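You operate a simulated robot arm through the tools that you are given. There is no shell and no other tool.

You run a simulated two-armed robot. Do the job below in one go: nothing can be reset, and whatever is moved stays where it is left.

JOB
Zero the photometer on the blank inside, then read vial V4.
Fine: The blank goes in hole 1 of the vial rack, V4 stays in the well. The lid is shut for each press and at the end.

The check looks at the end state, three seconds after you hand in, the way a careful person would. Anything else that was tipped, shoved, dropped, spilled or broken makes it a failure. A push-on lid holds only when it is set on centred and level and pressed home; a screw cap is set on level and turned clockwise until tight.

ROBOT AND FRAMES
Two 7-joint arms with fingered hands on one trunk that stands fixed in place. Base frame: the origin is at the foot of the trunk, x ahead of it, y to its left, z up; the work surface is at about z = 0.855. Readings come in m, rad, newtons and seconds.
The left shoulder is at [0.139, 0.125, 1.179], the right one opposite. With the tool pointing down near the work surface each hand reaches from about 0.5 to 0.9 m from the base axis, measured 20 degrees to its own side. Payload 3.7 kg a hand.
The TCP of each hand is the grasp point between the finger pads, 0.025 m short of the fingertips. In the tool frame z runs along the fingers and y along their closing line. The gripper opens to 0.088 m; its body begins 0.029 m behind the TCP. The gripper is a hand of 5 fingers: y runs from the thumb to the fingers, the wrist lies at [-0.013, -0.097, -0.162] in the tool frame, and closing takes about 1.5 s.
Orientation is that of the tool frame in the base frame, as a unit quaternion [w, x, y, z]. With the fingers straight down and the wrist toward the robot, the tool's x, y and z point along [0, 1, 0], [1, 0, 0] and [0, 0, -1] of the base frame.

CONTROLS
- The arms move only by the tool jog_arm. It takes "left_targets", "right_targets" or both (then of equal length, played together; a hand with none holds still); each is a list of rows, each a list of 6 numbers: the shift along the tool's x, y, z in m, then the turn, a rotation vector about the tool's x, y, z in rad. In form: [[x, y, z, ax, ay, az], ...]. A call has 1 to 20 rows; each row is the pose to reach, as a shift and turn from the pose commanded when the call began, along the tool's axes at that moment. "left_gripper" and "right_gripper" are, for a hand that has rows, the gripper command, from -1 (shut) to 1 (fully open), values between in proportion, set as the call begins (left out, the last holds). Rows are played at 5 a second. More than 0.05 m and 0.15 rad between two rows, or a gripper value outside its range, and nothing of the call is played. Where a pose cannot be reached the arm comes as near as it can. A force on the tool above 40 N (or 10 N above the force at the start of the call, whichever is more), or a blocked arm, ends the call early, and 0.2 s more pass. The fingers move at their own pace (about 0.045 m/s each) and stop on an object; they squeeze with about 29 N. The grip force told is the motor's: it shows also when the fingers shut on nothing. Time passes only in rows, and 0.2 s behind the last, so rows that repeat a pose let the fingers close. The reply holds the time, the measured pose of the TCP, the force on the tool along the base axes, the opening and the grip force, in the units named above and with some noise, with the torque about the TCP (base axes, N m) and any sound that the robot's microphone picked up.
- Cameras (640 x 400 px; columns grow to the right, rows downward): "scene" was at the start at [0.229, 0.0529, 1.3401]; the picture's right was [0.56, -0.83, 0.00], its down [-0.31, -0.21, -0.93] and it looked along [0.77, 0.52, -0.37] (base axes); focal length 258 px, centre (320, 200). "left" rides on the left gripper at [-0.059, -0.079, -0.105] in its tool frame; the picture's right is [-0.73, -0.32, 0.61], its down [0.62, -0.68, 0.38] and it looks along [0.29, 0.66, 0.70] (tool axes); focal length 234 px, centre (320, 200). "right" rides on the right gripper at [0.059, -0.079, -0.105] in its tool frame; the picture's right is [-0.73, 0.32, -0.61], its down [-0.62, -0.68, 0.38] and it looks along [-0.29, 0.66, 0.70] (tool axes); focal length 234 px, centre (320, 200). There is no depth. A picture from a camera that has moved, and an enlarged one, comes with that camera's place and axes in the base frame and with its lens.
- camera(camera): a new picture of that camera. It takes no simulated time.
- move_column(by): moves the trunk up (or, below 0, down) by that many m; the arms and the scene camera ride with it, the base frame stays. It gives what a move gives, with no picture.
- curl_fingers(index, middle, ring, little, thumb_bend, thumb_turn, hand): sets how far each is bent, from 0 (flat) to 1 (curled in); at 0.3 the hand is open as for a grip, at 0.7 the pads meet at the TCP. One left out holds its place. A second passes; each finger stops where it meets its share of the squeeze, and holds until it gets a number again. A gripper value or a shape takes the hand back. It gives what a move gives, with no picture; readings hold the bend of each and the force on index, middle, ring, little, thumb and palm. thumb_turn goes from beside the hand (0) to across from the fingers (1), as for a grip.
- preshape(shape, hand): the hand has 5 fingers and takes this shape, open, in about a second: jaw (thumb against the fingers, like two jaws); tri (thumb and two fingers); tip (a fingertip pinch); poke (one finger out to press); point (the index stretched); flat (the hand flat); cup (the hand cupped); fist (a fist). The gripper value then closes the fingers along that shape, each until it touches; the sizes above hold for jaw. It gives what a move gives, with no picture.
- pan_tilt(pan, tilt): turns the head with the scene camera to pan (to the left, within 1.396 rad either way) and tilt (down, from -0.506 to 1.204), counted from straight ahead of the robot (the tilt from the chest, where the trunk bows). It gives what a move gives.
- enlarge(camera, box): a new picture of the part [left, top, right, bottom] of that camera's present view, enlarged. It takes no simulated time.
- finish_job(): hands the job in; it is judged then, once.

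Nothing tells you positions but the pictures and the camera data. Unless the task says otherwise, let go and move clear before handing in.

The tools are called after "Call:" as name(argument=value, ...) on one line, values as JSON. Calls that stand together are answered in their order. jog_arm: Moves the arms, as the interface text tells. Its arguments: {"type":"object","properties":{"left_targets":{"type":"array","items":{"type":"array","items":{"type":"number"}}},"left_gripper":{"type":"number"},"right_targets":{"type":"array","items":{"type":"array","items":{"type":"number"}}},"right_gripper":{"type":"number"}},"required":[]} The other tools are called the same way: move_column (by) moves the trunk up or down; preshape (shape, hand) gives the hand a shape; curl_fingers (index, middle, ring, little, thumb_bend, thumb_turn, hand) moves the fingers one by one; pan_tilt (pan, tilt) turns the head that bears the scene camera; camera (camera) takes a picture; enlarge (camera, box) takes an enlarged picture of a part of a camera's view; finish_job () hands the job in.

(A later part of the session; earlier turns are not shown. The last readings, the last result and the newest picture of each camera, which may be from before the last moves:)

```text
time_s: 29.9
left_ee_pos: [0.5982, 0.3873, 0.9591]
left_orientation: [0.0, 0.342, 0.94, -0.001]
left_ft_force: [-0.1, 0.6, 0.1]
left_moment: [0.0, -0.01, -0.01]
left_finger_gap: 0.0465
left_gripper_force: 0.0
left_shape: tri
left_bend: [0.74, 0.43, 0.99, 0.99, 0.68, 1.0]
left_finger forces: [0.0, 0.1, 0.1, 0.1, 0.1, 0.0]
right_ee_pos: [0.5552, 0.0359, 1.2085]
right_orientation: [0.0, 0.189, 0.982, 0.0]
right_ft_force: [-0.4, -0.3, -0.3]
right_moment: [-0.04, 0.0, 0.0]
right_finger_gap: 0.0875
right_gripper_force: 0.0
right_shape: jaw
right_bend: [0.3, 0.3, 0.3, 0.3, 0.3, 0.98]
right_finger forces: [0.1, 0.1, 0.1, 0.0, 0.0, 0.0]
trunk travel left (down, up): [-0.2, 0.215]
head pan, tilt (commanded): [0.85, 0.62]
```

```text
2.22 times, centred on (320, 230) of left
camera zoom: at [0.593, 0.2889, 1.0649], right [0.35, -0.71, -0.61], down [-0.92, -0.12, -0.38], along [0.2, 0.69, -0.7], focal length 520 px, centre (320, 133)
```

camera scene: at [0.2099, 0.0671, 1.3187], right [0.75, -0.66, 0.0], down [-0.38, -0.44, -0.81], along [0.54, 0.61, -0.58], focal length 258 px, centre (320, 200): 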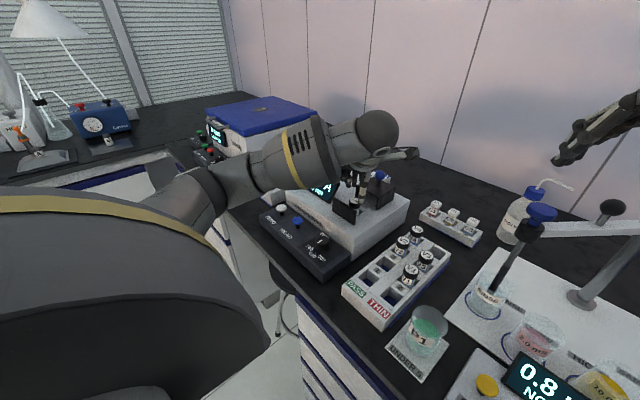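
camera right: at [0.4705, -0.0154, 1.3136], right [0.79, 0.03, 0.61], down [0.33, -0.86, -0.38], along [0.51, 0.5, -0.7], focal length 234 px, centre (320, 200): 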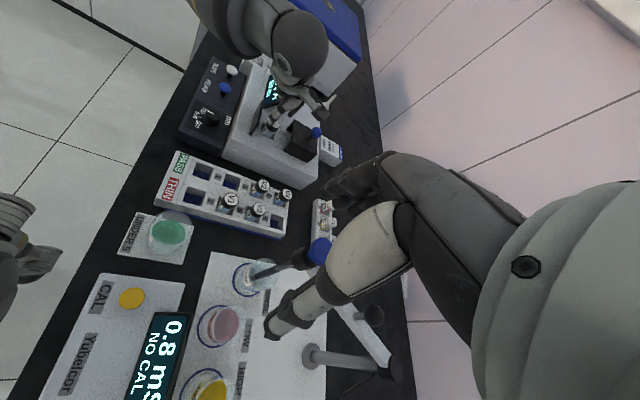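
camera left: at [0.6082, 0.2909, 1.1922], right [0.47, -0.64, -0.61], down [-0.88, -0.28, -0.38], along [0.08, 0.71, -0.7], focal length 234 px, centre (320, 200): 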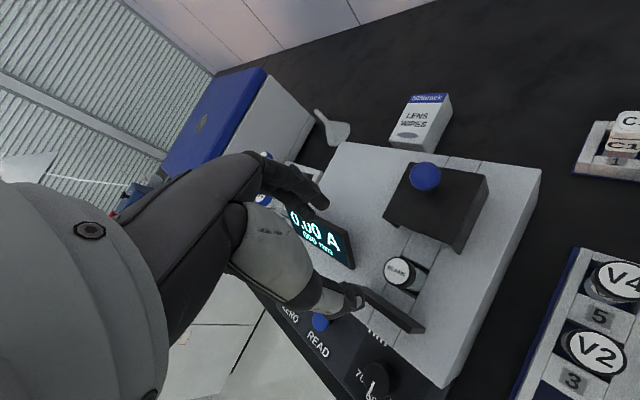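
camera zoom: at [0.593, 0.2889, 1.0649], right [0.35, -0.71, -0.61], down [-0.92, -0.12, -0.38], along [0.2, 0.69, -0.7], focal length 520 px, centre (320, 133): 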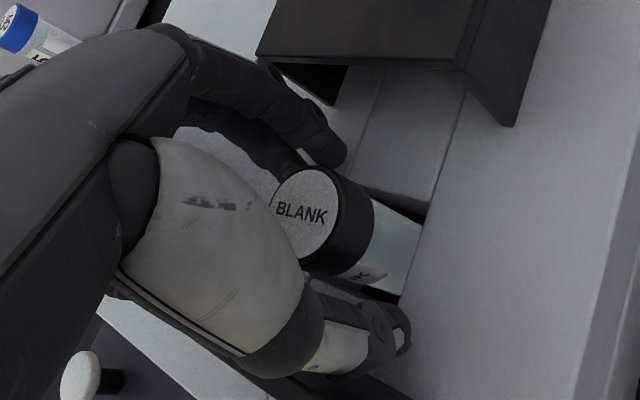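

The cap is straddled with no contact forces. Closing the grip now.

Call:
jog_arm(left_targets=[[0, 0, 0, 0, 0, 0], [0, 0, 0, 0, 0, 0], [0, 0, 0, 0, 0, 0], [0, 0, 0, 0, 0, 0], [0, 0, 0, 0, 0, 0], [0, 0, 0, 0, 0, 0]], left_gripper=-1)

Call:
enlarge(camera="left", box=[220, 140, 420, 320])

Call:
enlarge(camera="right", box=[240, 70, 320, 140])

```text
time_s: 31.3
left_ee_pos: [0.5982, 0.3852, 0.9593]
left_orientation: [0.0, 0.342, 0.94, 0.0]
left_ft_force: [0.3, 0.9, 0.0]
left_moment: [0.0, 0.02, -0.01]
left_finger_gap: 0.0171
left_gripper_force: 29.1
left_shape: tri
left_bend: [0.73, 0.6, 1.0, 1.0, 0.75, 1.0]
left_finger forces: [13.1, 12.9, 0.0, 0.0, 25.8, 0.0]
right_ee_pos: [0.5558, 0.0353, 1.2097]
right_orientation: [0.0, 0.189, 0.982, 0.0]
right_ft_force: [0.4, -0.4, -0.7]
right_moment: [-0.02, -0.03, 0.01]
right_finger_gap: 0.0876
right_gripper_force: 0.1
right_shape: jaw
right_bend: [0.3, 0.3, 0.3, 0.3, 0.3, 0.98]
right_finger forces: [0.0, 0.0, 0.0, 0.0, 0.0, 0.1]
trunk travel left (down, up): [-0.2, 0.215]
head pan, tilt (commanded): [0.85, 0.62]
```

```text
2.22 times, centred on (320, 230) of left
camera zoom: at [0.593, 0.289, 1.065], right [0.35, -0.71, -0.61], down [-0.92, -0.12, -0.38], along [0.2, 0.69, -0.7], focal length 520 px, centre (320, 133)
```

zoom: 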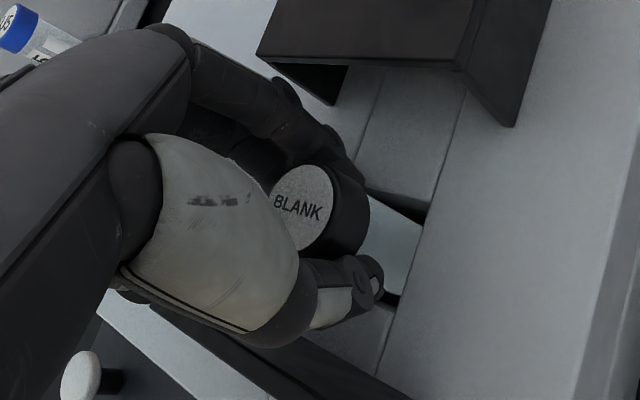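

```text
5.71 times, centred on (280, 105) of right
camera zoom: at [0.4704, -0.0152, 1.3137], right [0.79, 0.03, 0.61], down [0.33, -0.86, -0.38], along [0.51, 0.5, -0.7], focal length 1338 px, centre (549, 743)
```

zoom: 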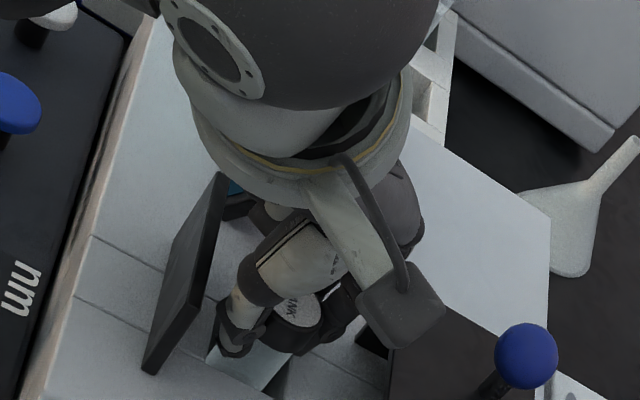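

A balanced three-point grip (13/13/26 N). Lifting straight up slowly.

Call:
jog_arm(left_targets=[[0, 0, -0.006, 0, 0, 0], [0, 0, -0.015, 0, 0, 0], [0, 0, -0.03, 0, 0, 0]])

Call:
enlarge(camera="left", box=[220, 140, 420, 320])

Call:
enlarge(camera="scene", box=[320, 140, 420, 230])

```text
time_s: 32.1
left_ee_pos: [0.598, 0.3861, 0.9901]
left_orientation: [0.0, 0.342, 0.94, -0.001]
left_ft_force: [0.4, 0.1, 0.0]
left_moment: [0.0, 0.0, 0.0]
left_finger_gap: 0.0173
left_gripper_force: 28.9
left_shape: tri
left_bend: [0.73, 0.6, 1.0, 1.0, 0.75, 1.0]
left_finger forces: [13.1, 12.8, 0.0, 0.0, 25.8, 0.1]
right_ee_pos: [0.554, 0.0362, 1.209]
right_orientation: [0.0, 0.189, 0.982, -0.001]
right_ft_force: [0.2, 1.0, -0.8]
right_moment: [-0.03, -0.01, -0.02]
right_finger_gap: 0.0877
right_gripper_force: 0.0
right_shape: jaw
right_bend: [0.3, 0.3, 0.3, 0.3, 0.3, 0.98]
right_finger forces: [0.1, 0.0, 0.0, 0.0, 0.1, 0.0]
trunk travel left (down, up): [-0.2, 0.215]
head pan, tilt (commanded): [0.85, 0.62]
```

```text
2.22 times, centred on (320, 230) of left
camera zoom: at [0.5929, 0.2884, 1.0954], right [0.35, -0.71, -0.61], down [-0.92, -0.12, -0.38], along [0.2, 0.69, -0.7], focal length 520 px, centre (320, 133)
```

zoom: 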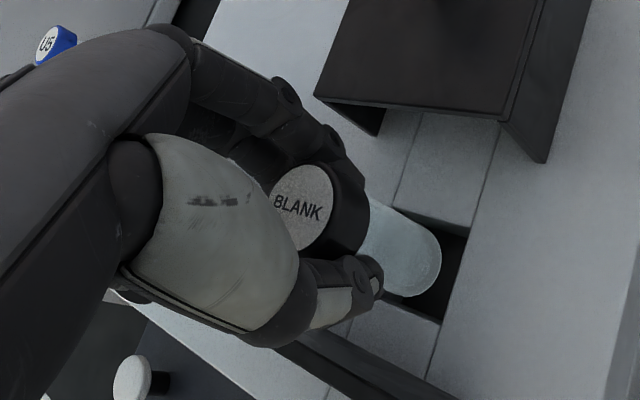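

```text
4.44 times, centred on (370, 185) of scene
camera zoom: at [0.2098, 0.0671, 1.3187], right [0.75, -0.66, 0.0], down [-0.38, -0.44, -0.81], along [0.54, 0.61, -0.58], focal length 1147 px, centre (98, 267)
```

zoom: 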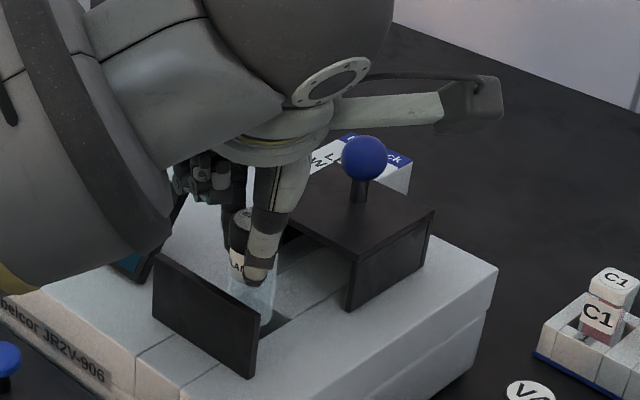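

The blank came free cleanly, still upright in the fingers. I'll raise it further, and move the right hand aside (−y) so it stays clear of the left arm near the rack.

Call:
jog_arm(left_targets=[[0, 0, -0.02, 0, 0, 0], [0, 0, -0.04, 0, 0, 0], [0, 0, -0.06, 0, 0, 0], [0, 0, -0.08, 0, 0, 0]], right_targets=[[-0.013, -0.033, 0, 0, 0, 0], [-0.026, -0.066, 0, 0, 0, 0], [-0.039, -0.099, 0, 0, 0, 0], [-0.052, -0.132, 0, 0, 0, 0]])

Call:
camera(camera="right")

Call:
camera(camera="left")

Call:
enlarge(camera="scene", box=[320, 110, 420, 200])

```text
time_s: 33.1
left_ee_pos: [0.599, 0.3807, 1.0734]
left_orientation: [-0.001, 0.342, 0.94, 0.003]
left_ft_force: [0.0, -2.0, 1.2]
left_moment: [0.06, 0.01, 0.02]
left_finger_gap: 0.0174
left_gripper_force: 28.7
left_shape: tri
left_bend: [0.73, 0.6, 1.0, 1.0, 0.75, 1.0]
left_finger forces: [13.1, 13.2, 0.0, 0.1, 26.0, 0.1]
right_ee_pos: [0.5017, -0.1217, 1.2343]
right_orientation: [-0.023, 0.187, 0.982, 0.013]
right_ft_force: [-0.1, -2.0, -0.5]
right_moment: [0.19, -0.03, -0.02]
right_finger_gap: 0.088
right_gripper_force: 0.1
right_shape: jaw
right_bend: [0.3, 0.3, 0.3, 0.3, 0.3, 0.98]
right_finger forces: [0.0, 0.0, 0.1, 0.0, 0.0, 0.1]
right hand out of reach, approached as far as the arm can: row 1, 2, 3, 4
trunk travel left (down, up): [-0.2, 0.215]
head pan, tilt (commanded): [0.85, 0.62]
```

```text
taken
camera right: at [0.4214, -0.1774, 1.3389], right [0.82, 0.01, 0.58], down [0.31, -0.85, -0.43], along [0.48, 0.53, -0.7], focal length 234 px, centre (320, 200)
```

right: 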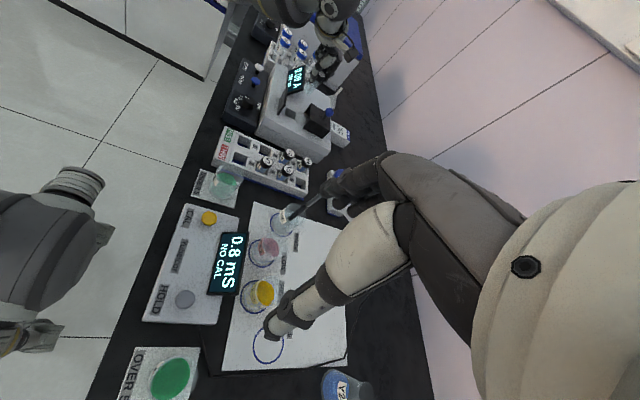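

```text
taken
camera left: at [0.5931, 0.2822, 1.1785], right [0.35, -0.71, -0.61], down [-0.92, -0.12, -0.38], along [0.2, 0.69, -0.69], focal length 234 px, centre (320, 200)
```

left: 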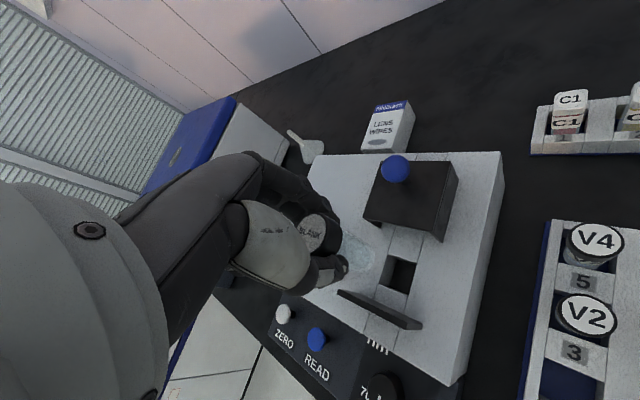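

```text
4.44 times, centred on (370, 155) of scene
camera zoom: at [0.2094, 0.0587, 1.3193], right [0.75, -0.66, 0.0], down [-0.38, -0.43, -0.82], along [0.54, 0.62, -0.58], focal length 1147 px, centre (98, 400)
```

zoom: 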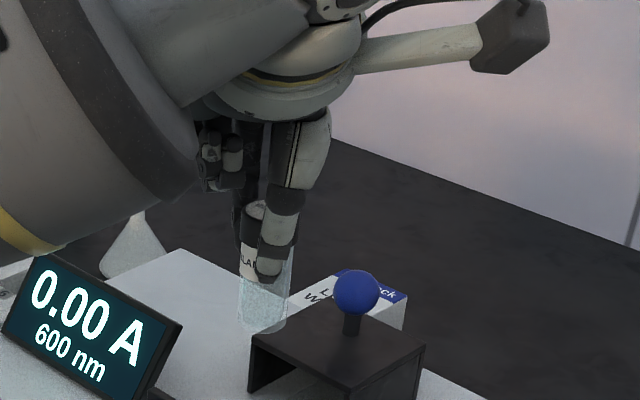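

The blank hangs upright, bottom about 63 mm below the TCP. The rack top is at z≈0.882 so seating should occur near TCP z≈0.92. I'll let things settle and get a clean reading.

Call:
jog_arm(left_targets=[[0, 0, 0, 0, 0, 0], [0, 0, 0, 0, 0, 0]])

Call:
enlarge(camera="right", box=[200, 50, 360, 210])

Call:
enlarge(camera="left", box=[260, 170, 420, 300])

Call:
enlarge(camera="scene", box=[320, 110, 420, 200])

```text
time_s: 33.7
left_ee_pos: [0.6001, 0.3893, 1.0703]
left_orientation: [0.0, 0.342, 0.94, -0.002]
left_ft_force: [0.3, -0.1, -0.6]
left_moment: [-0.02, -0.01, -0.04]
left_finger_gap: 0.0175
left_gripper_force: 29.2
left_shape: tri
left_bend: [0.73, 0.6, 1.0, 1.0, 0.75, 1.0]
left_finger forces: [13.1, 13.1, 0.0, 0.0, 25.9, 0.1]
right_ee_pos: [0.5007, -0.1117, 1.2363]
right_orientation: [-0.021, 0.188, 0.982, 0.012]
right_ft_force: [0.2, 0.4, -0.1]
right_moment: [-0.02, -0.02, 0.0]
right_finger_gap: 0.088
right_gripper_force: 0.0
right_shape: jaw
right_bend: [0.3, 0.3, 0.3, 0.3, 0.3, 0.98]
right_finger forces: [0.0, 0.0, 0.0, 0.0, 0.0, 0.0]
trunk travel left (down, up): [-0.2, 0.215]
head pan, tilt (commanded): [0.85, 0.62]
```

```text
2.50 times, centred on (280, 130) of right
camera zoom: at [0.4207, -0.1679, 1.3415], right [0.82, 0.02, 0.58], down [0.32, -0.85, -0.42], along [0.49, 0.53, -0.7], focal length 585 px, centre (420, 375)
```

zoom: 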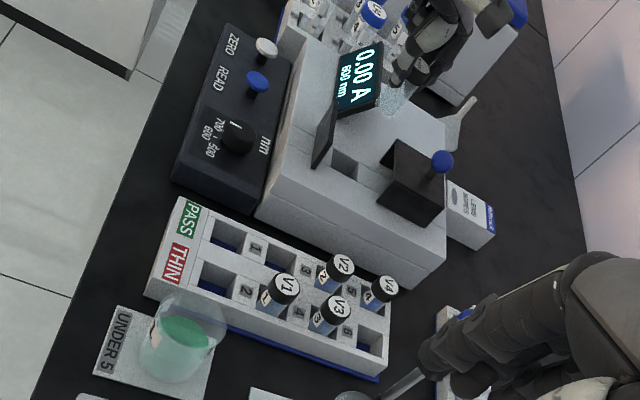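

```text
3.08 times, centred on (340, 235) of left
camera zoom: at [0.5937, 0.2914, 1.1754], right [0.35, -0.72, -0.61], down [-0.92, -0.12, -0.38], along [0.2, 0.69, -0.7], focal length 720 px, centre (258, 92)
```

zoom: 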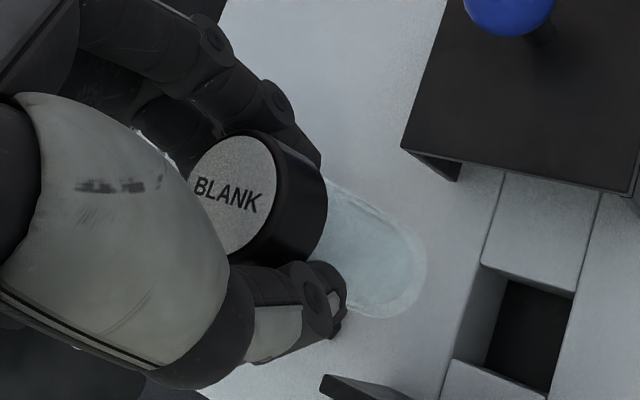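

```text
4.44 times, centred on (370, 155) of scene
camera zoom: at [0.2096, 0.069, 1.3186], right [0.75, -0.66, 0.0], down [-0.38, -0.44, -0.81], along [0.54, 0.61, -0.58], focal length 1147 px, centre (98, 400)
```

zoom: 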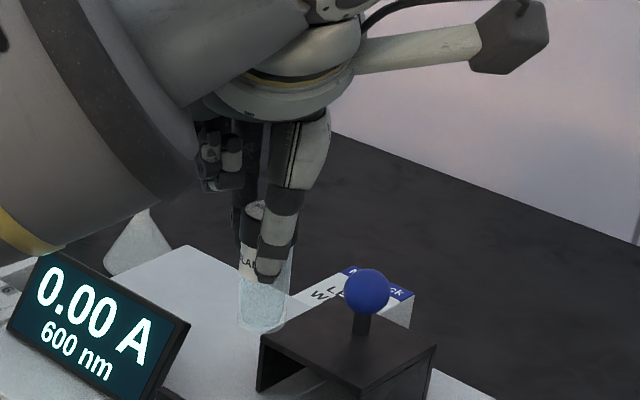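

The blank's cap centre is within 2 mm of the TCP and the vial is close to vertical. Moving over hole 1 at (0.563, 0.2535), keeping height.

Call:
jog_arm(left_targets=[[-0.0115, -0.0259, 0, 0, 0, 0], [-0.023, -0.0517, 0, 0, 0, 0], [-0.0345, -0.0776, 0, 0, 0, 0], [-0.046, -0.1034, 0, 0, 0, 0], [-0.0575, -0.1293, 0, 0, 0, 0], [-0.0575, -0.1293, 0, 0, 0, 0]])

Call:
camera(camera="left")

Call:
enlarge(camera="right", box=[200, 50, 360, 210])

Call:
enlarge(camera="scene", box=[320, 150, 480, 310])

```text
time_s: 35.1
left_ee_pos: [0.5617, 0.2498, 1.0677]
left_orientation: [-0.001, 0.342, 0.94, -0.001]
left_ft_force: [0.4, -0.2, 0.8]
left_moment: [-0.03, 0.01, 0.0]
left_finger_gap: 0.0171
left_gripper_force: 29.2
left_shape: tri
left_bend: [0.73, 0.6, 1.0, 1.0, 0.75, 1.0]
left_finger forces: [13.3, 12.9, 0.1, 0.1, 25.9, 0.0]
right_ee_pos: [0.5013, -0.1135, 1.2364]
right_orientation: [-0.021, 0.187, 0.982, 0.013]
right_ft_force: [0.2, -0.3, -0.6]
right_moment: [0.0, 0.01, -0.01]
right_finger_gap: 0.0879
right_gripper_force: 0.1
right_shape: jaw
right_bend: [0.3, 0.3, 0.3, 0.3, 0.3, 0.98]
right_finger forces: [0.0, 0.1, 0.0, 0.1, 0.0, 0.1]
trunk travel left (down, up): [-0.2, 0.215]
head pan, tilt (commanded): [0.85, 0.62]
```

```text
taken
camera left: at [0.5561, 0.1526, 1.1735], right [0.35, -0.71, -0.61], down [-0.92, -0.12, -0.38], along [0.2, 0.69, -0.7], focal length 234 px, centre (320, 200)
```

left: 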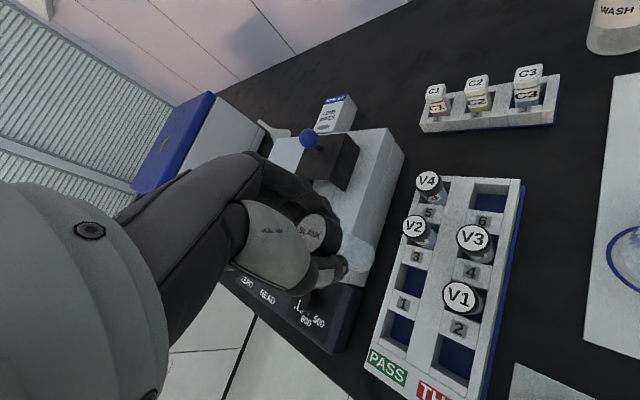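

```text
2.50 times, centred on (280, 130) of right
camera zoom: at [0.4212, -0.1695, 1.341], right [0.82, 0.01, 0.58], down [0.31, -0.85, -0.42], along [0.49, 0.53, -0.7], focal length 585 px, centre (420, 375)
```

zoom: 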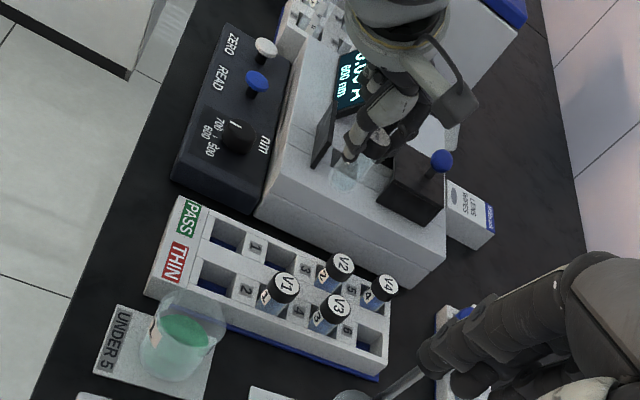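

```text
2.50 times, centred on (400, 230) of scene
camera zoom: at [0.21, 0.0673, 1.3186], right [0.75, -0.66, 0.0], down [-0.38, -0.44, -0.81], along [0.54, 0.61, -0.58], focal length 645 px, centre (120, 125)
```

zoom: 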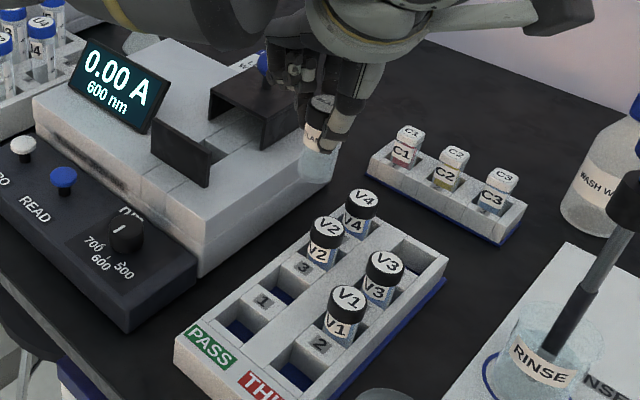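

Above the rack. I'll zoom on the holes to pin down the centre of hole 1.

Call:
enlarge(camera="left", box=[360, 160, 540, 400])

Call:
enlarge(camera="left", box=[270, 190, 430, 330])

Call:
enlarge(camera="scene", box=[360, 210, 460, 310])

```text
1.67 times, centred on (450, 280) of left
camera zoom: at [0.5561, 0.1526, 1.1735], right [0.35, -0.71, -0.61], down [-0.92, -0.12, -0.38], along [0.2, 0.69, -0.7], focal length 390 px, centre (103, 67)
```

zoom: 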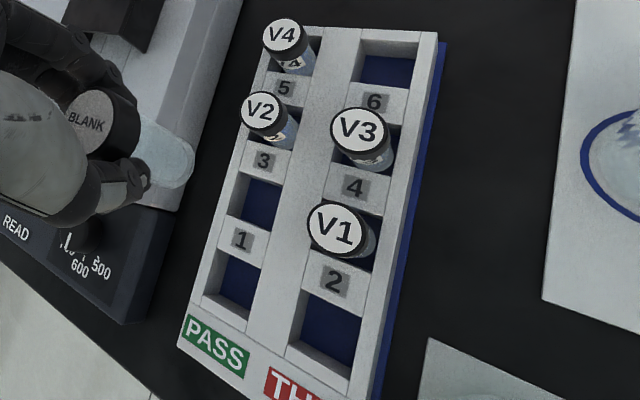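

```text
2.86 times, centred on (350, 260) of left
camera zoom: at [0.5561, 0.1526, 1.1735], right [0.35, -0.71, -0.61], down [-0.92, -0.12, -0.38], along [0.2, 0.69, -0.7], focal length 669 px, centre (234, 29)
```

zoom: 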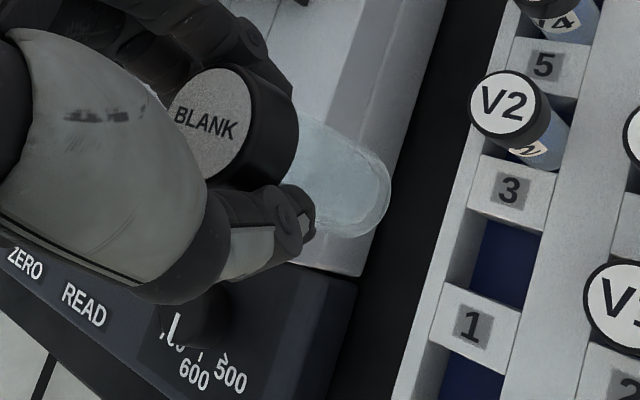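

```text
4.00 times, centred on (410, 260) of scene
camera zoom: at [0.21, 0.0673, 1.3186], right [0.75, -0.66, 0.0], down [-0.38, -0.44, -0.81], along [0.54, 0.61, -0.58], focal length 1032 px, centre (-40, -40)
```

zoom: 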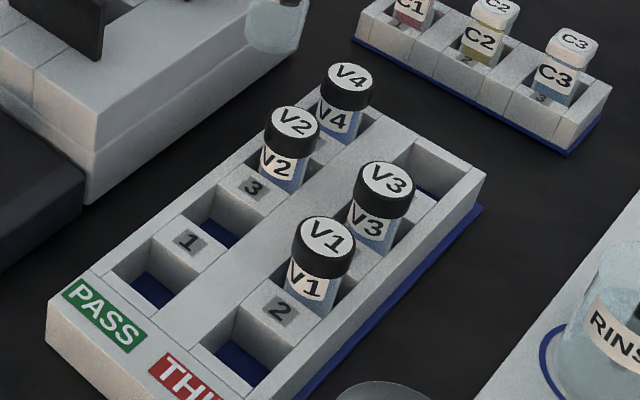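

Hole 1's centre computes to (0.563, 0.2535), ~30 mm square. I'll shift ~3 mm to centre and lower to just above the rack top, then recheck.

Call:
jog_arm(left_targets=[[0.003, 0.0013, 0.02, 0, 0, 0], [0.003, 0.0013, 0.045, 0, 0, 0], [0.003, 0.0013, 0.07, 0, 0, 0], [0.003, 0.0013, 0.09, 0, 0, 0], [0.003, 0.0013, 0.095, 0, 0, 0]])

Call:
camera(camera="left")

Call:
enlarge(camera="scene", box=[350, 190, 450, 290])

Call:
enlarge(camera="right", box=[230, 90, 320, 180])

```text
time_s: 36.3
left_ee_pos: [0.5573, 0.2528, 0.9743]
left_orientation: [0.0, 0.342, 0.94, -0.001]
left_ft_force: [0.6, -0.2, -0.5]
left_moment: [0.02, 0.0, 0.0]
left_finger_gap: 0.0172
left_gripper_force: 28.9
left_shape: tri
left_bend: [0.73, 0.6, 1.0, 1.0, 0.75, 1.0]
left_finger forces: [13.3, 13.1, 0.1, 0.1, 25.8, 0.0]
right_ee_pos: [0.5017, -0.1133, 1.2369]
right_orientation: [-0.021, 0.186, 0.982, 0.014]
right_ft_force: [0.7, 0.1, -0.1]
right_moment: [0.02, 0.02, 0.03]
right_finger_gap: 0.0877
right_gripper_force: 0.1
right_shape: jaw
right_bend: [0.3, 0.3, 0.3, 0.3, 0.3, 0.98]
right_finger forces: [0.0, 0.1, 0.1, 0.1, 0.1, 0.1]
trunk travel left (down, up): [-0.2, 0.215]
head pan, tilt (commanded): [0.85, 0.62]
```

```text
taken
camera left: at [0.5518, 0.1558, 1.0804], right [0.35, -0.71, -0.61], down [-0.92, -0.12, -0.38], along [0.2, 0.69, -0.7], focal length 234 px, centre (320, 200)
```

left: 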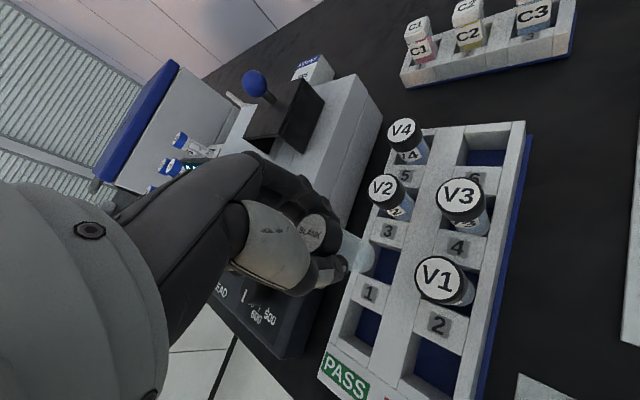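

```text
4.00 times, centred on (400, 240) of scene
camera zoom: at [0.2098, 0.0671, 1.3187], right [0.75, -0.66, 0.0], down [-0.38, -0.44, -0.81], along [0.54, 0.61, -0.58], focal length 1032 px, centre (0, 40)
```

zoom: 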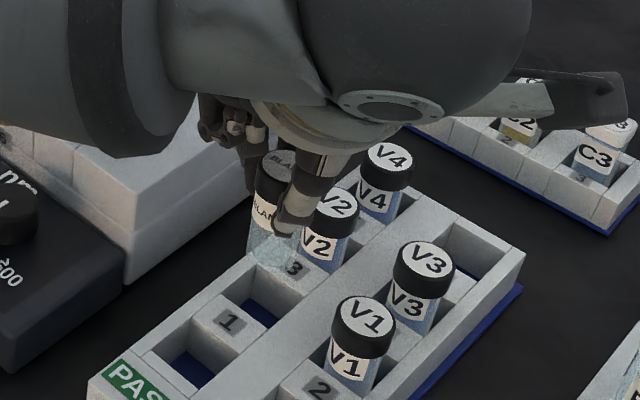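

```text
4.44 times, centred on (275, 135) of right
camera zoom: at [0.421, -0.1697, 1.3411], right [0.82, 0.01, 0.58], down [0.32, -0.85, -0.42], along [0.49, 0.53, -0.7], focal length 1041 px, centre (520, 489)
```

zoom: 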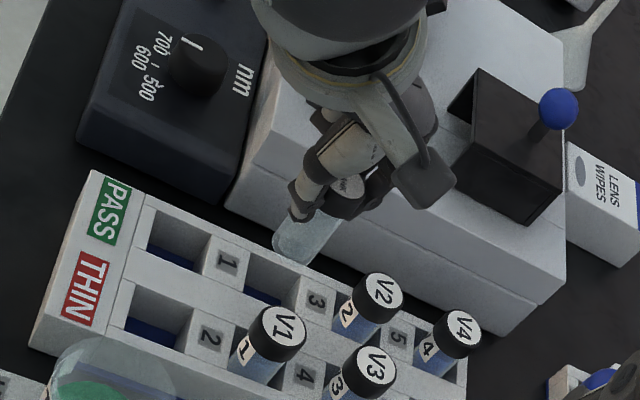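

I'll zoom in to compare the vial's position with hole 1 directly.

Call:
jog_arm(left_targets=[[0, 0, 0, 0, 0, 0], [0, 0, 0, 0, 0, 0]])

Call:
enlarge(camera="left", box=[280, 200, 440, 340])

Call:
enlarge(camera="scene", box=[370, 210, 440, 280])

Call:
enlarge(camera="right", box=[250, 110, 310, 170])

```text
time_s: 36.9
left_ee_pos: [0.5567, 0.2526, 0.9744]
left_orientation: [0.0, 0.342, 0.94, -0.001]
left_ft_force: [-0.2, 1.2, -0.7]
left_moment: [0.02, -0.01, 0.0]
left_finger_gap: 0.0173
left_gripper_force: 29.1
left_shape: tri
left_bend: [0.73, 0.6, 1.0, 1.0, 0.75, 1.0]
left_finger forces: [13.3, 13.0, 0.0, 0.1, 25.9, 0.1]
right_ee_pos: [0.5027, -0.1136, 1.2355]
right_orientation: [-0.022, 0.187, 0.982, 0.013]
right_ft_force: [0.5, -0.4, 0.7]
right_moment: [0.0, 0.01, 0.0]
right_finger_gap: 0.0882
right_gripper_force: 0.1
right_shape: jaw
right_bend: [0.3, 0.3, 0.3, 0.3, 0.3, 0.98]
right_finger forces: [0.0, 0.0, 0.1, 0.0, 0.0, 0.0]
trunk travel left (down, up): [-0.2, 0.215]
head pan, tilt (commanded): [0.85, 0.62]
```

```text
2.86 times, centred on (360, 270) of left
camera zoom: at [0.5518, 0.1556, 1.0803], right [0.35, -0.71, -0.61], down [-0.92, -0.12, -0.38], along [0.2, 0.69, -0.7], focal length 669 px, centre (206, 0)
```

zoom: 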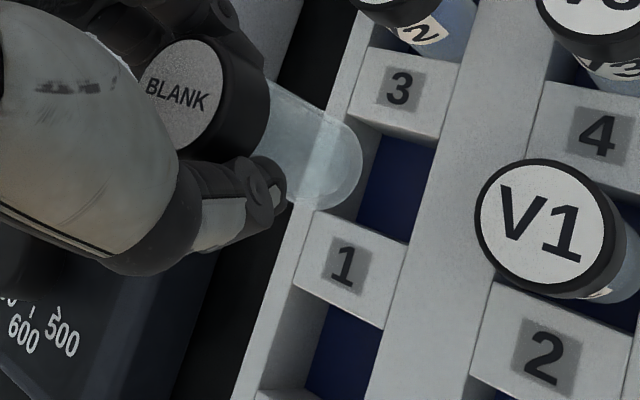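

```text
5.71 times, centred on (405, 245) of scene
camera zoom: at [0.2099, 0.0671, 1.3187], right [0.75, -0.66, 0.0], down [-0.38, -0.44, -0.81], along [0.54, 0.61, -0.58], focal length 1475 px, centre (-166, -57)
```

zoom: 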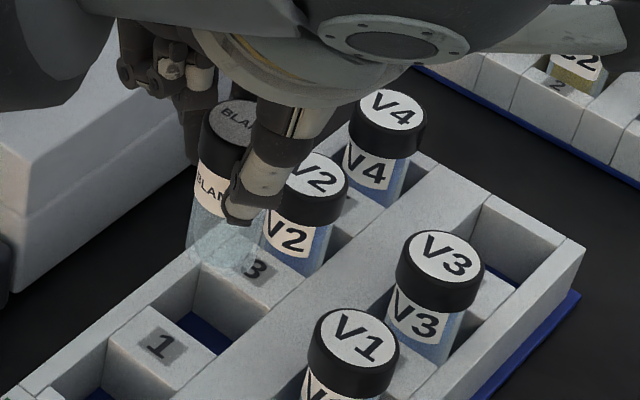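

```text
6.67 times, centred on (280, 140) of right
camera zoom: at [0.421, -0.1697, 1.3411], right [0.82, 0.01, 0.58], down [0.32, -0.85, -0.42], along [0.49, 0.53, -0.7], focal length 1561 px, centre (587, 600)
```

zoom: 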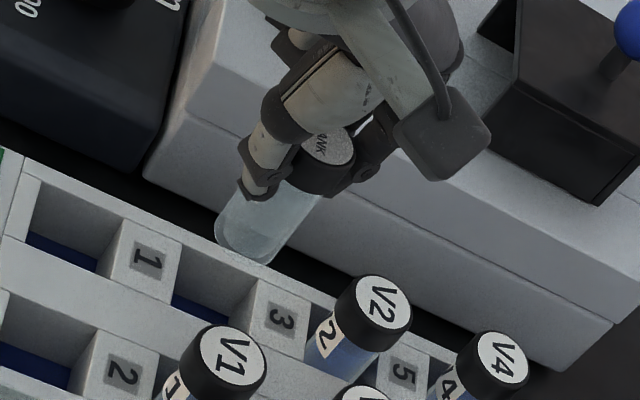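

The vial's bottom is at about (0.560, 0.252, 0.918); views suggest a further ~2 mm shift toward +x,+y. I'll apply that and lower to just above the hole mouth.

Call:
jog_arm(left_targets=[[-0.0006, 0.0024, 0.008, 0, 0, 0], [-0.0006, 0.0024, 0.016, 0, 0, 0], [-0.0006, 0.0024, 0.024, 0, 0, 0], [-0.0006, 0.0024, 0.03, 0, 0, 0], [-0.0006, 0.0024, 0.03, 0, 0, 0]])

Call:
enlarge(camera="left", box=[280, 200, 440, 340])

Call:
enlarge(camera="scene", box=[370, 210, 440, 280])

Call:
enlarge(camera="right", box=[250, 110, 310, 170])

```text
time_s: 38.1
left_ee_pos: [0.5588, 0.2568, 0.9456]
left_orientation: [-0.001, 0.342, 0.94, -0.001]
left_ft_force: [-0.9, -0.1, -0.6]
left_moment: [-0.01, 0.0, 0.01]
left_finger_gap: 0.0173
left_gripper_force: 28.4
left_shape: tri
left_bend: [0.73, 0.6, 1.0, 1.0, 0.75, 1.0]
left_finger forces: [13.2, 13.2, 0.0, 0.1, 25.9, 0.0]
right_ee_pos: [0.5018, -0.1143, 1.2362]
right_orientation: [-0.022, 0.186, 0.982, 0.013]
right_ft_force: [0.3, 0.0, -0.3]
right_moment: [-0.01, -0.01, -0.01]
right_finger_gap: 0.088
right_gripper_force: 0.0
right_shape: jaw
right_bend: [0.3, 0.3, 0.3, 0.3, 0.3, 0.98]
right_finger forces: [0.0, 0.0, 0.0, 0.1, 0.1, 0.1]
trunk travel left (down, up): [-0.2, 0.215]
head pan, tilt (commanded): [0.85, 0.62]
```

```text
2.86 times, centred on (360, 270) of left
camera zoom: at [0.5534, 0.1578, 1.0507], right [0.35, -0.71, -0.61], down [-0.92, -0.12, -0.38], along [0.2, 0.69, -0.7], focal length 669 px, centre (206, 0)
```

zoom: 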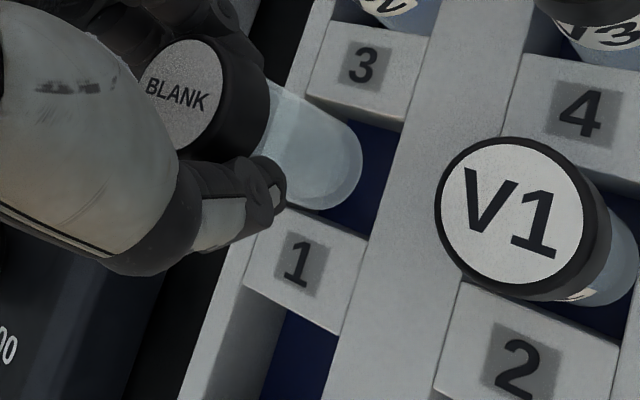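

```text
5.71 times, centred on (405, 245) of scene
camera zoom: at [0.2098, 0.0671, 1.3187], right [0.75, -0.66, 0.0], down [-0.38, -0.44, -0.81], along [0.54, 0.61, -0.58], focal length 1475 px, centre (-166, -57)
```

zoom: 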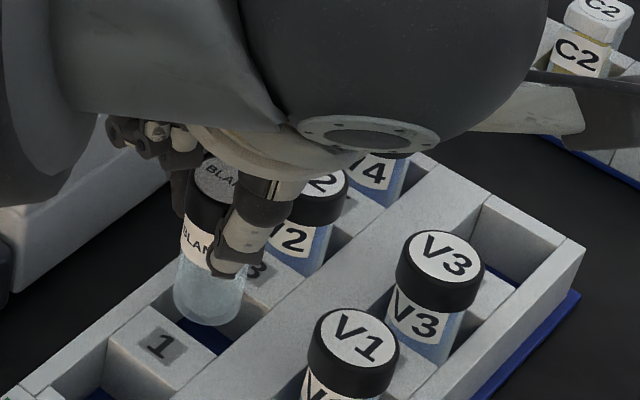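

```text
6.67 times, centred on (280, 140) of right
camera zoom: at [0.421, -0.1697, 1.3411], right [0.82, 0.01, 0.58], down [0.32, -0.85, -0.42], along [0.49, 0.53, -0.7], focal length 1561 px, centre (587, 600)
```

zoom: 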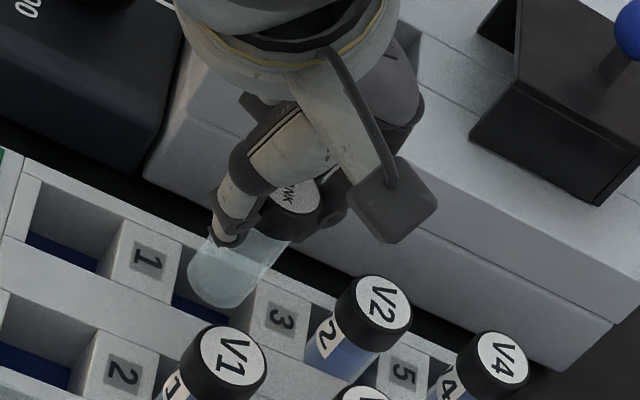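

The bottom is now centred over hole 1 within ~1 mm and 6 mm above the rack top. Lowering into the hole in small steps.

Call:
jog_arm(left_targets=[[-0.0014, 0, 0.004, 0, 0, 0], [-0.0014, 0, 0.008, 0, 0, 0], [-0.0014, 0, 0.012, 0, 0, 0], [-0.0014, 0, 0.016, 0, 0, 0]])

Call:
enlarge(camera="left", box=[280, 200, 440, 340])

Call:
enlarge(camera="right", box=[250, 110, 310, 170])

```text
time_s: 39.1
left_ee_pos: [0.5596, 0.2524, 0.9284]
left_orientation: [-0.001, 0.342, 0.94, -0.001]
left_ft_force: [-0.1, 0.7, -0.3]
left_moment: [0.02, -0.01, 0.04]
left_finger_gap: 0.0173
left_gripper_force: 29.0
left_shape: tri
left_bend: [0.73, 0.6, 1.0, 1.0, 0.75, 1.0]
left_finger forces: [13.4, 13.0, 0.0, 0.0, 25.8, 0.1]
right_ee_pos: [0.5017, -0.114, 1.2353]
right_orientation: [-0.022, 0.187, 0.982, 0.013]
right_ft_force: [-0.2, -0.3, -0.5]
right_moment: [0.01, 0.03, 0.03]
right_finger_gap: 0.0879
right_gripper_force: 0.0
right_shape: jaw
right_bend: [0.3, 0.3, 0.3, 0.3, 0.3, 0.98]
right_finger forces: [0.0, 0.0, 0.0, 0.0, 0.0, 0.0]
trunk travel left (down, up): [-0.2, 0.215]
head pan, tilt (commanded): [0.85, 0.62]
```

```text
2.86 times, centred on (360, 270) of left
camera zoom: at [0.5545, 0.1556, 1.0343], right [0.35, -0.72, -0.61], down [-0.92, -0.12, -0.38], along [0.2, 0.69, -0.7], focal length 669 px, centre (206, 0)
```

zoom: 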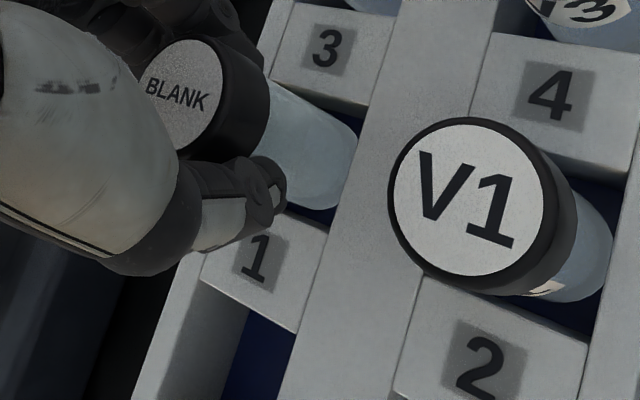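

```text
6.67 times, centred on (280, 140) of right
camera zoom: at [0.4211, -0.1697, 1.341], right [0.82, 0.01, 0.58], down [0.31, -0.85, -0.42], along [0.49, 0.53, -0.7], focal length 1561 px, centre (587, 600)
```

zoom: 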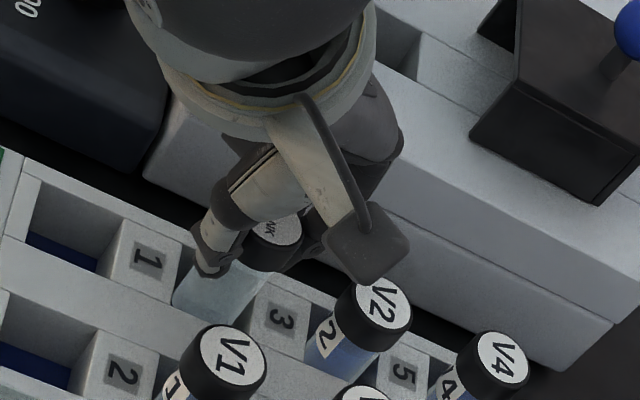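

The vial is inside hole 1 with no side force. Continuing down until it seats.

Call:
jog_arm(left_targets=[[0, 0, 0.003, 0, 0, 0], [0, 0, 0.006, 0, 0, 0], [0, 0, 0.008, 0, 0, 0]])

Call:
enlarge(camera="right", box=[250, 110, 310, 170])

Call:
enlarge(camera="scene", box=[370, 210, 440, 280])

```text
time_s: 39.9
left_ee_pos: [0.5614, 0.2529, 0.922]
left_orientation: [0.0, 0.343, 0.939, 0.0]
left_ft_force: [0.1, 0.7, -0.4]
left_moment: [-0.01, 0.0, 0.0]
left_finger_gap: 0.0171
left_gripper_force: 28.5
left_shape: tri
left_bend: [0.73, 0.6, 1.0, 1.0, 0.75, 1.0]
left_finger forces: [13.4, 13.1, 0.1, 0.0, 25.8, 0.0]
right_ee_pos: [0.5022, -0.1139, 1.2362]
right_orientation: [-0.021, 0.187, 0.982, 0.013]
right_ft_force: [-0.5, 0.5, 0.2]
right_moment: [-0.01, 0.02, -0.02]
right_finger_gap: 0.0879
right_gripper_force: 0.0
right_shape: jaw
right_bend: [0.3, 0.3, 0.3, 0.3, 0.3, 0.98]
right_finger forces: [0.0, 0.0, 0.1, 0.0, 0.0, 0.0]
trunk travel left (down, up): [-0.2, 0.215]
head pan, tilt (commanded): [0.85, 0.62]
```

```text
6.67 times, centred on (280, 140) of right
camera zoom: at [0.4211, -0.1697, 1.341], right [0.82, 0.01, 0.58], down [0.31, -0.85, -0.42], along [0.49, 0.53, -0.7], focal length 1561 px, centre (587, 600)
```

zoom: 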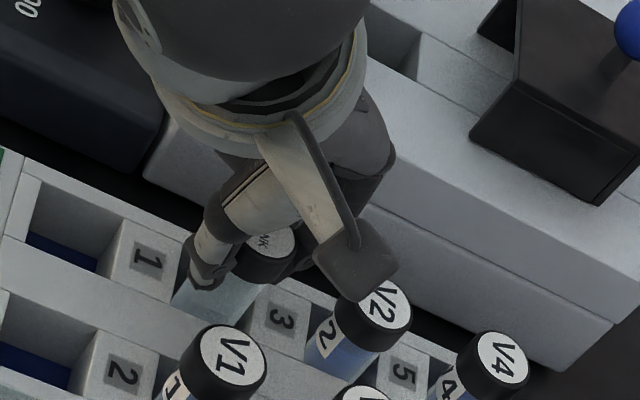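

```text
5.71 times, centred on (405, 245) of scene
camera zoom: at [0.2099, 0.0672, 1.3186], right [0.75, -0.66, 0.0], down [-0.38, -0.44, -0.81], along [0.54, 0.61, -0.58], focal length 1475 px, centre (-166, -57)
```

zoom: 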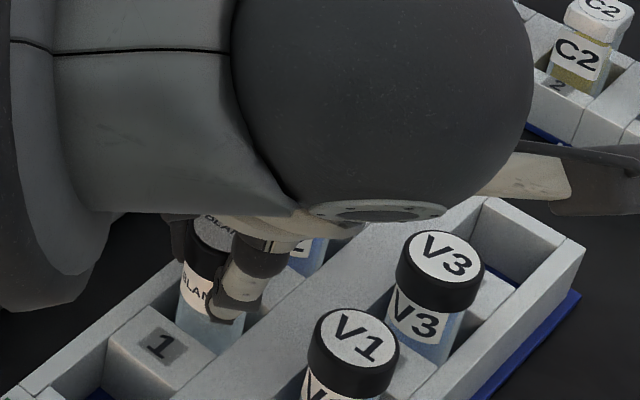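

No contact yet at z=0.922; creeping down further.

Call:
jog_arm(left_targets=[[0, 0, 0.0015, 0, 0, 0], [0, 0, 0.003, 0, 0, 0], [0, 0, 0.004, 0, 0, 0]])

```text
time_s: 40.7
left_ee_pos: [0.5606, 0.2537, 0.9177]
left_orientation: [0.0, 0.342, 0.94, -0.001]
left_ft_force: [0.2, 0.4, -0.9]
left_moment: [-0.01, 0.01, 0.05]
left_finger_gap: 0.0172
left_gripper_force: 29.3
left_shape: tri
left_bend: [0.73, 0.6, 1.0, 1.0, 0.75, 1.0]
left_finger forces: [13.4, 13.1, 0.0, 0.0, 25.7, 0.0]
right_ee_pos: [0.5017, -0.1144, 1.2357]
right_orientation: [-0.02, 0.187, 0.982, 0.013]
right_ft_force: [0.6, 0.7, 0.8]
right_moment: [-0.01, -0.02, -0.02]
right_finger_gap: 0.0879
right_gripper_force: 0.0
right_shape: jaw
right_bend: [0.3, 0.3, 0.3, 0.3, 0.3, 0.98]
right_finger forces: [0.1, 0.0, 0.0, 0.1, 0.0, 0.0]
trunk travel left (down, up): [-0.2, 0.215]
head pan, tilt (commanded): [0.85, 0.62]
```

Call:
jog_arm(left_targets=[[0, 0, 0.0015, 0, 0, 0], [0, 0, 0.003, 0, 0, 0], [0, 0, 0.004, 0, 0, 0]])

Call:
enlarge(camera="right", box=[250, 110, 310, 170])

Call:
enlarge(camera="left", box=[280, 200, 440, 340])

```text
time_s: 41.5
left_ee_pos: [0.5616, 0.2542, 0.9135]
left_orientation: [0.001, 0.342, 0.94, -0.001]
left_ft_force: [-0.6, 0.0, 2.8]
left_moment: [0.01, -0.01, 0.01]
left_finger_gap: 0.0172
left_gripper_force: 29.4
left_shape: tri
left_bend: [0.73, 0.6, 1.0, 1.0, 0.75, 1.0]
left_finger forces: [13.2, 13.4, 0.0, 0.1, 26.6, 0.1]
right_ee_pos: [0.5015, -0.1146, 1.2356]
right_orientation: [-0.021, 0.187, 0.982, 0.013]
right_ft_force: [0.2, -0.3, 0.4]
right_moment: [-0.02, -0.03, 0.01]
right_finger_gap: 0.0878
right_gripper_force: 0.0
right_shape: jaw
right_bend: [0.3, 0.3, 0.3, 0.3, 0.3, 0.98]
right_finger forces: [0.0, 0.0, 0.0, 0.1, 0.0, 0.0]
trunk travel left (down, up): [-0.2, 0.215]
head pan, tilt (commanded): [0.85, 0.62]
```

```text
6.67 times, centred on (280, 140) of right
camera zoom: at [0.4206, -0.1699, 1.3413], right [0.82, 0.01, 0.58], down [0.32, -0.85, -0.42], along [0.49, 0.53, -0.7], focal length 1561 px, centre (587, 600)
```

zoom: 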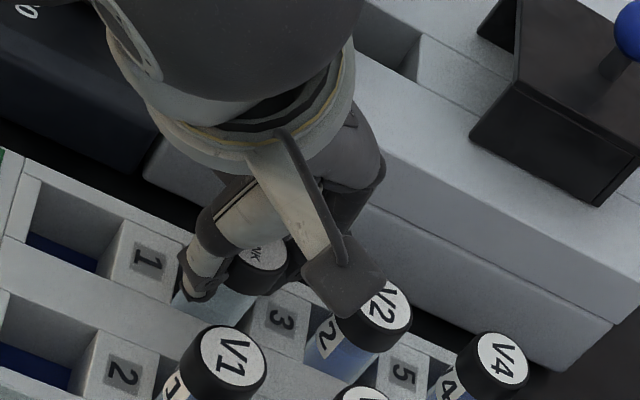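

```text
2.86 times, centred on (360, 270) of left
camera zoom: at [0.5554, 0.1556, 1.0194], right [0.35, -0.71, -0.61], down [-0.92, -0.12, -0.38], along [0.2, 0.69, -0.7], focal length 669 px, centre (206, 0)
```

zoom: 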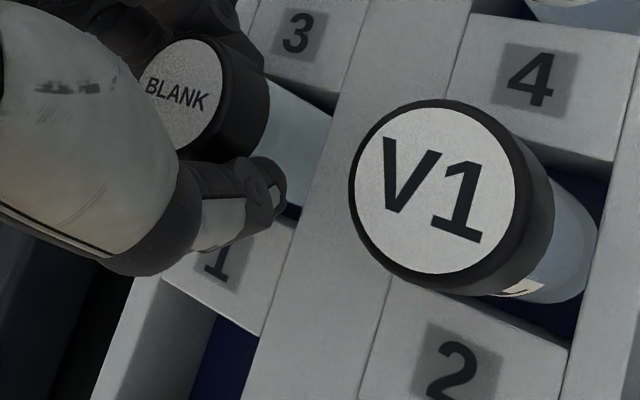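

Contact at 2.8 N — the blank is seated on the rack floor. Opening the fingers to the same narrow opening as before.

Call:
jog_arm(left_targets=[[0, 0, 0, 0, 0, 0], [0, 0, -0.001, 0, 0, 0], [0, 0, -0.001, 0, 0, 0], [0, 0, -0.001, 0, 0, 0], [0, 0, -0.001, 0, 0, 0], [0, 0, -0.001, 0, 0, 0]], left_gripper=0.05)

Call:
enlarge(camera="right", box=[250, 110, 310, 170])

Call:
enlarge(camera="left", box=[280, 200, 440, 340])

```text
time_s: 42.9
left_ee_pos: [0.5616, 0.2541, 0.9145]
left_orientation: [0.0, 0.341, 0.94, 0.0]
left_ft_force: [-0.6, -0.6, -0.4]
left_moment: [-0.03, -0.01, 0.02]
left_finger_gap: 0.0457
left_gripper_force: 0.1
left_shape: tri
left_bend: [0.74, 0.44, 0.99, 0.99, 0.68, 1.0]
left_finger forces: [0.0, 0.0, 0.0, 0.0, 0.0, 0.1]
right_ee_pos: [0.5012, -0.1146, 1.2359]
right_orientation: [-0.022, 0.186, 0.982, 0.013]
right_ft_force: [0.4, 1.3, 0.0]
right_moment: [-0.01, 0.0, 0.01]
right_finger_gap: 0.088
right_gripper_force: 0.1
right_shape: jaw
right_bend: [0.3, 0.3, 0.3, 0.3, 0.3, 0.98]
right_finger forces: [0.1, 0.0, 0.1, 0.0, 0.1, 0.0]
trunk travel left (down, up): [-0.2, 0.215]
head pan, tilt (commanded): [0.85, 0.62]
```

```text
6.67 times, centred on (280, 140) of right
camera zoom: at [0.421, -0.1697, 1.3411], right [0.82, 0.01, 0.58], down [0.32, -0.85, -0.42], along [0.49, 0.53, -0.7], focal length 1561 px, centre (587, 600)
```

zoom: 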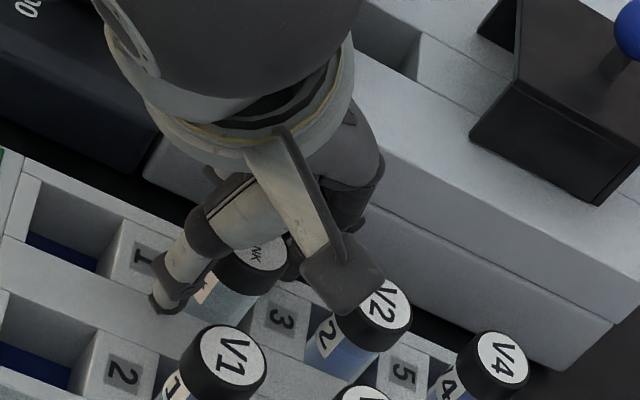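

```text
2.86 times, centred on (360, 270) of left
camera zoom: at [0.5549, 0.1558, 1.0197], right [0.35, -0.71, -0.61], down [-0.92, -0.12, -0.38], along [0.2, 0.69, -0.7], focal length 669 px, centre (206, 0)
```

zoom: 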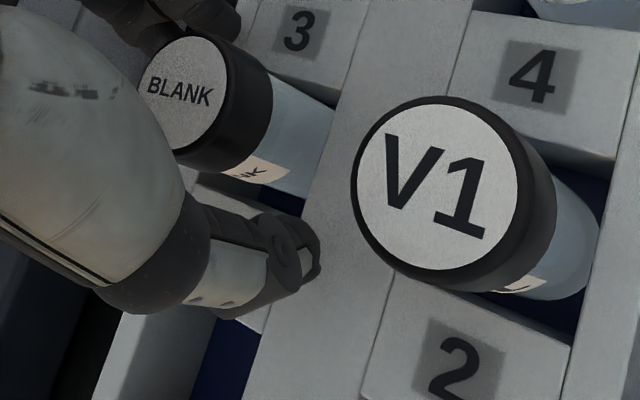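

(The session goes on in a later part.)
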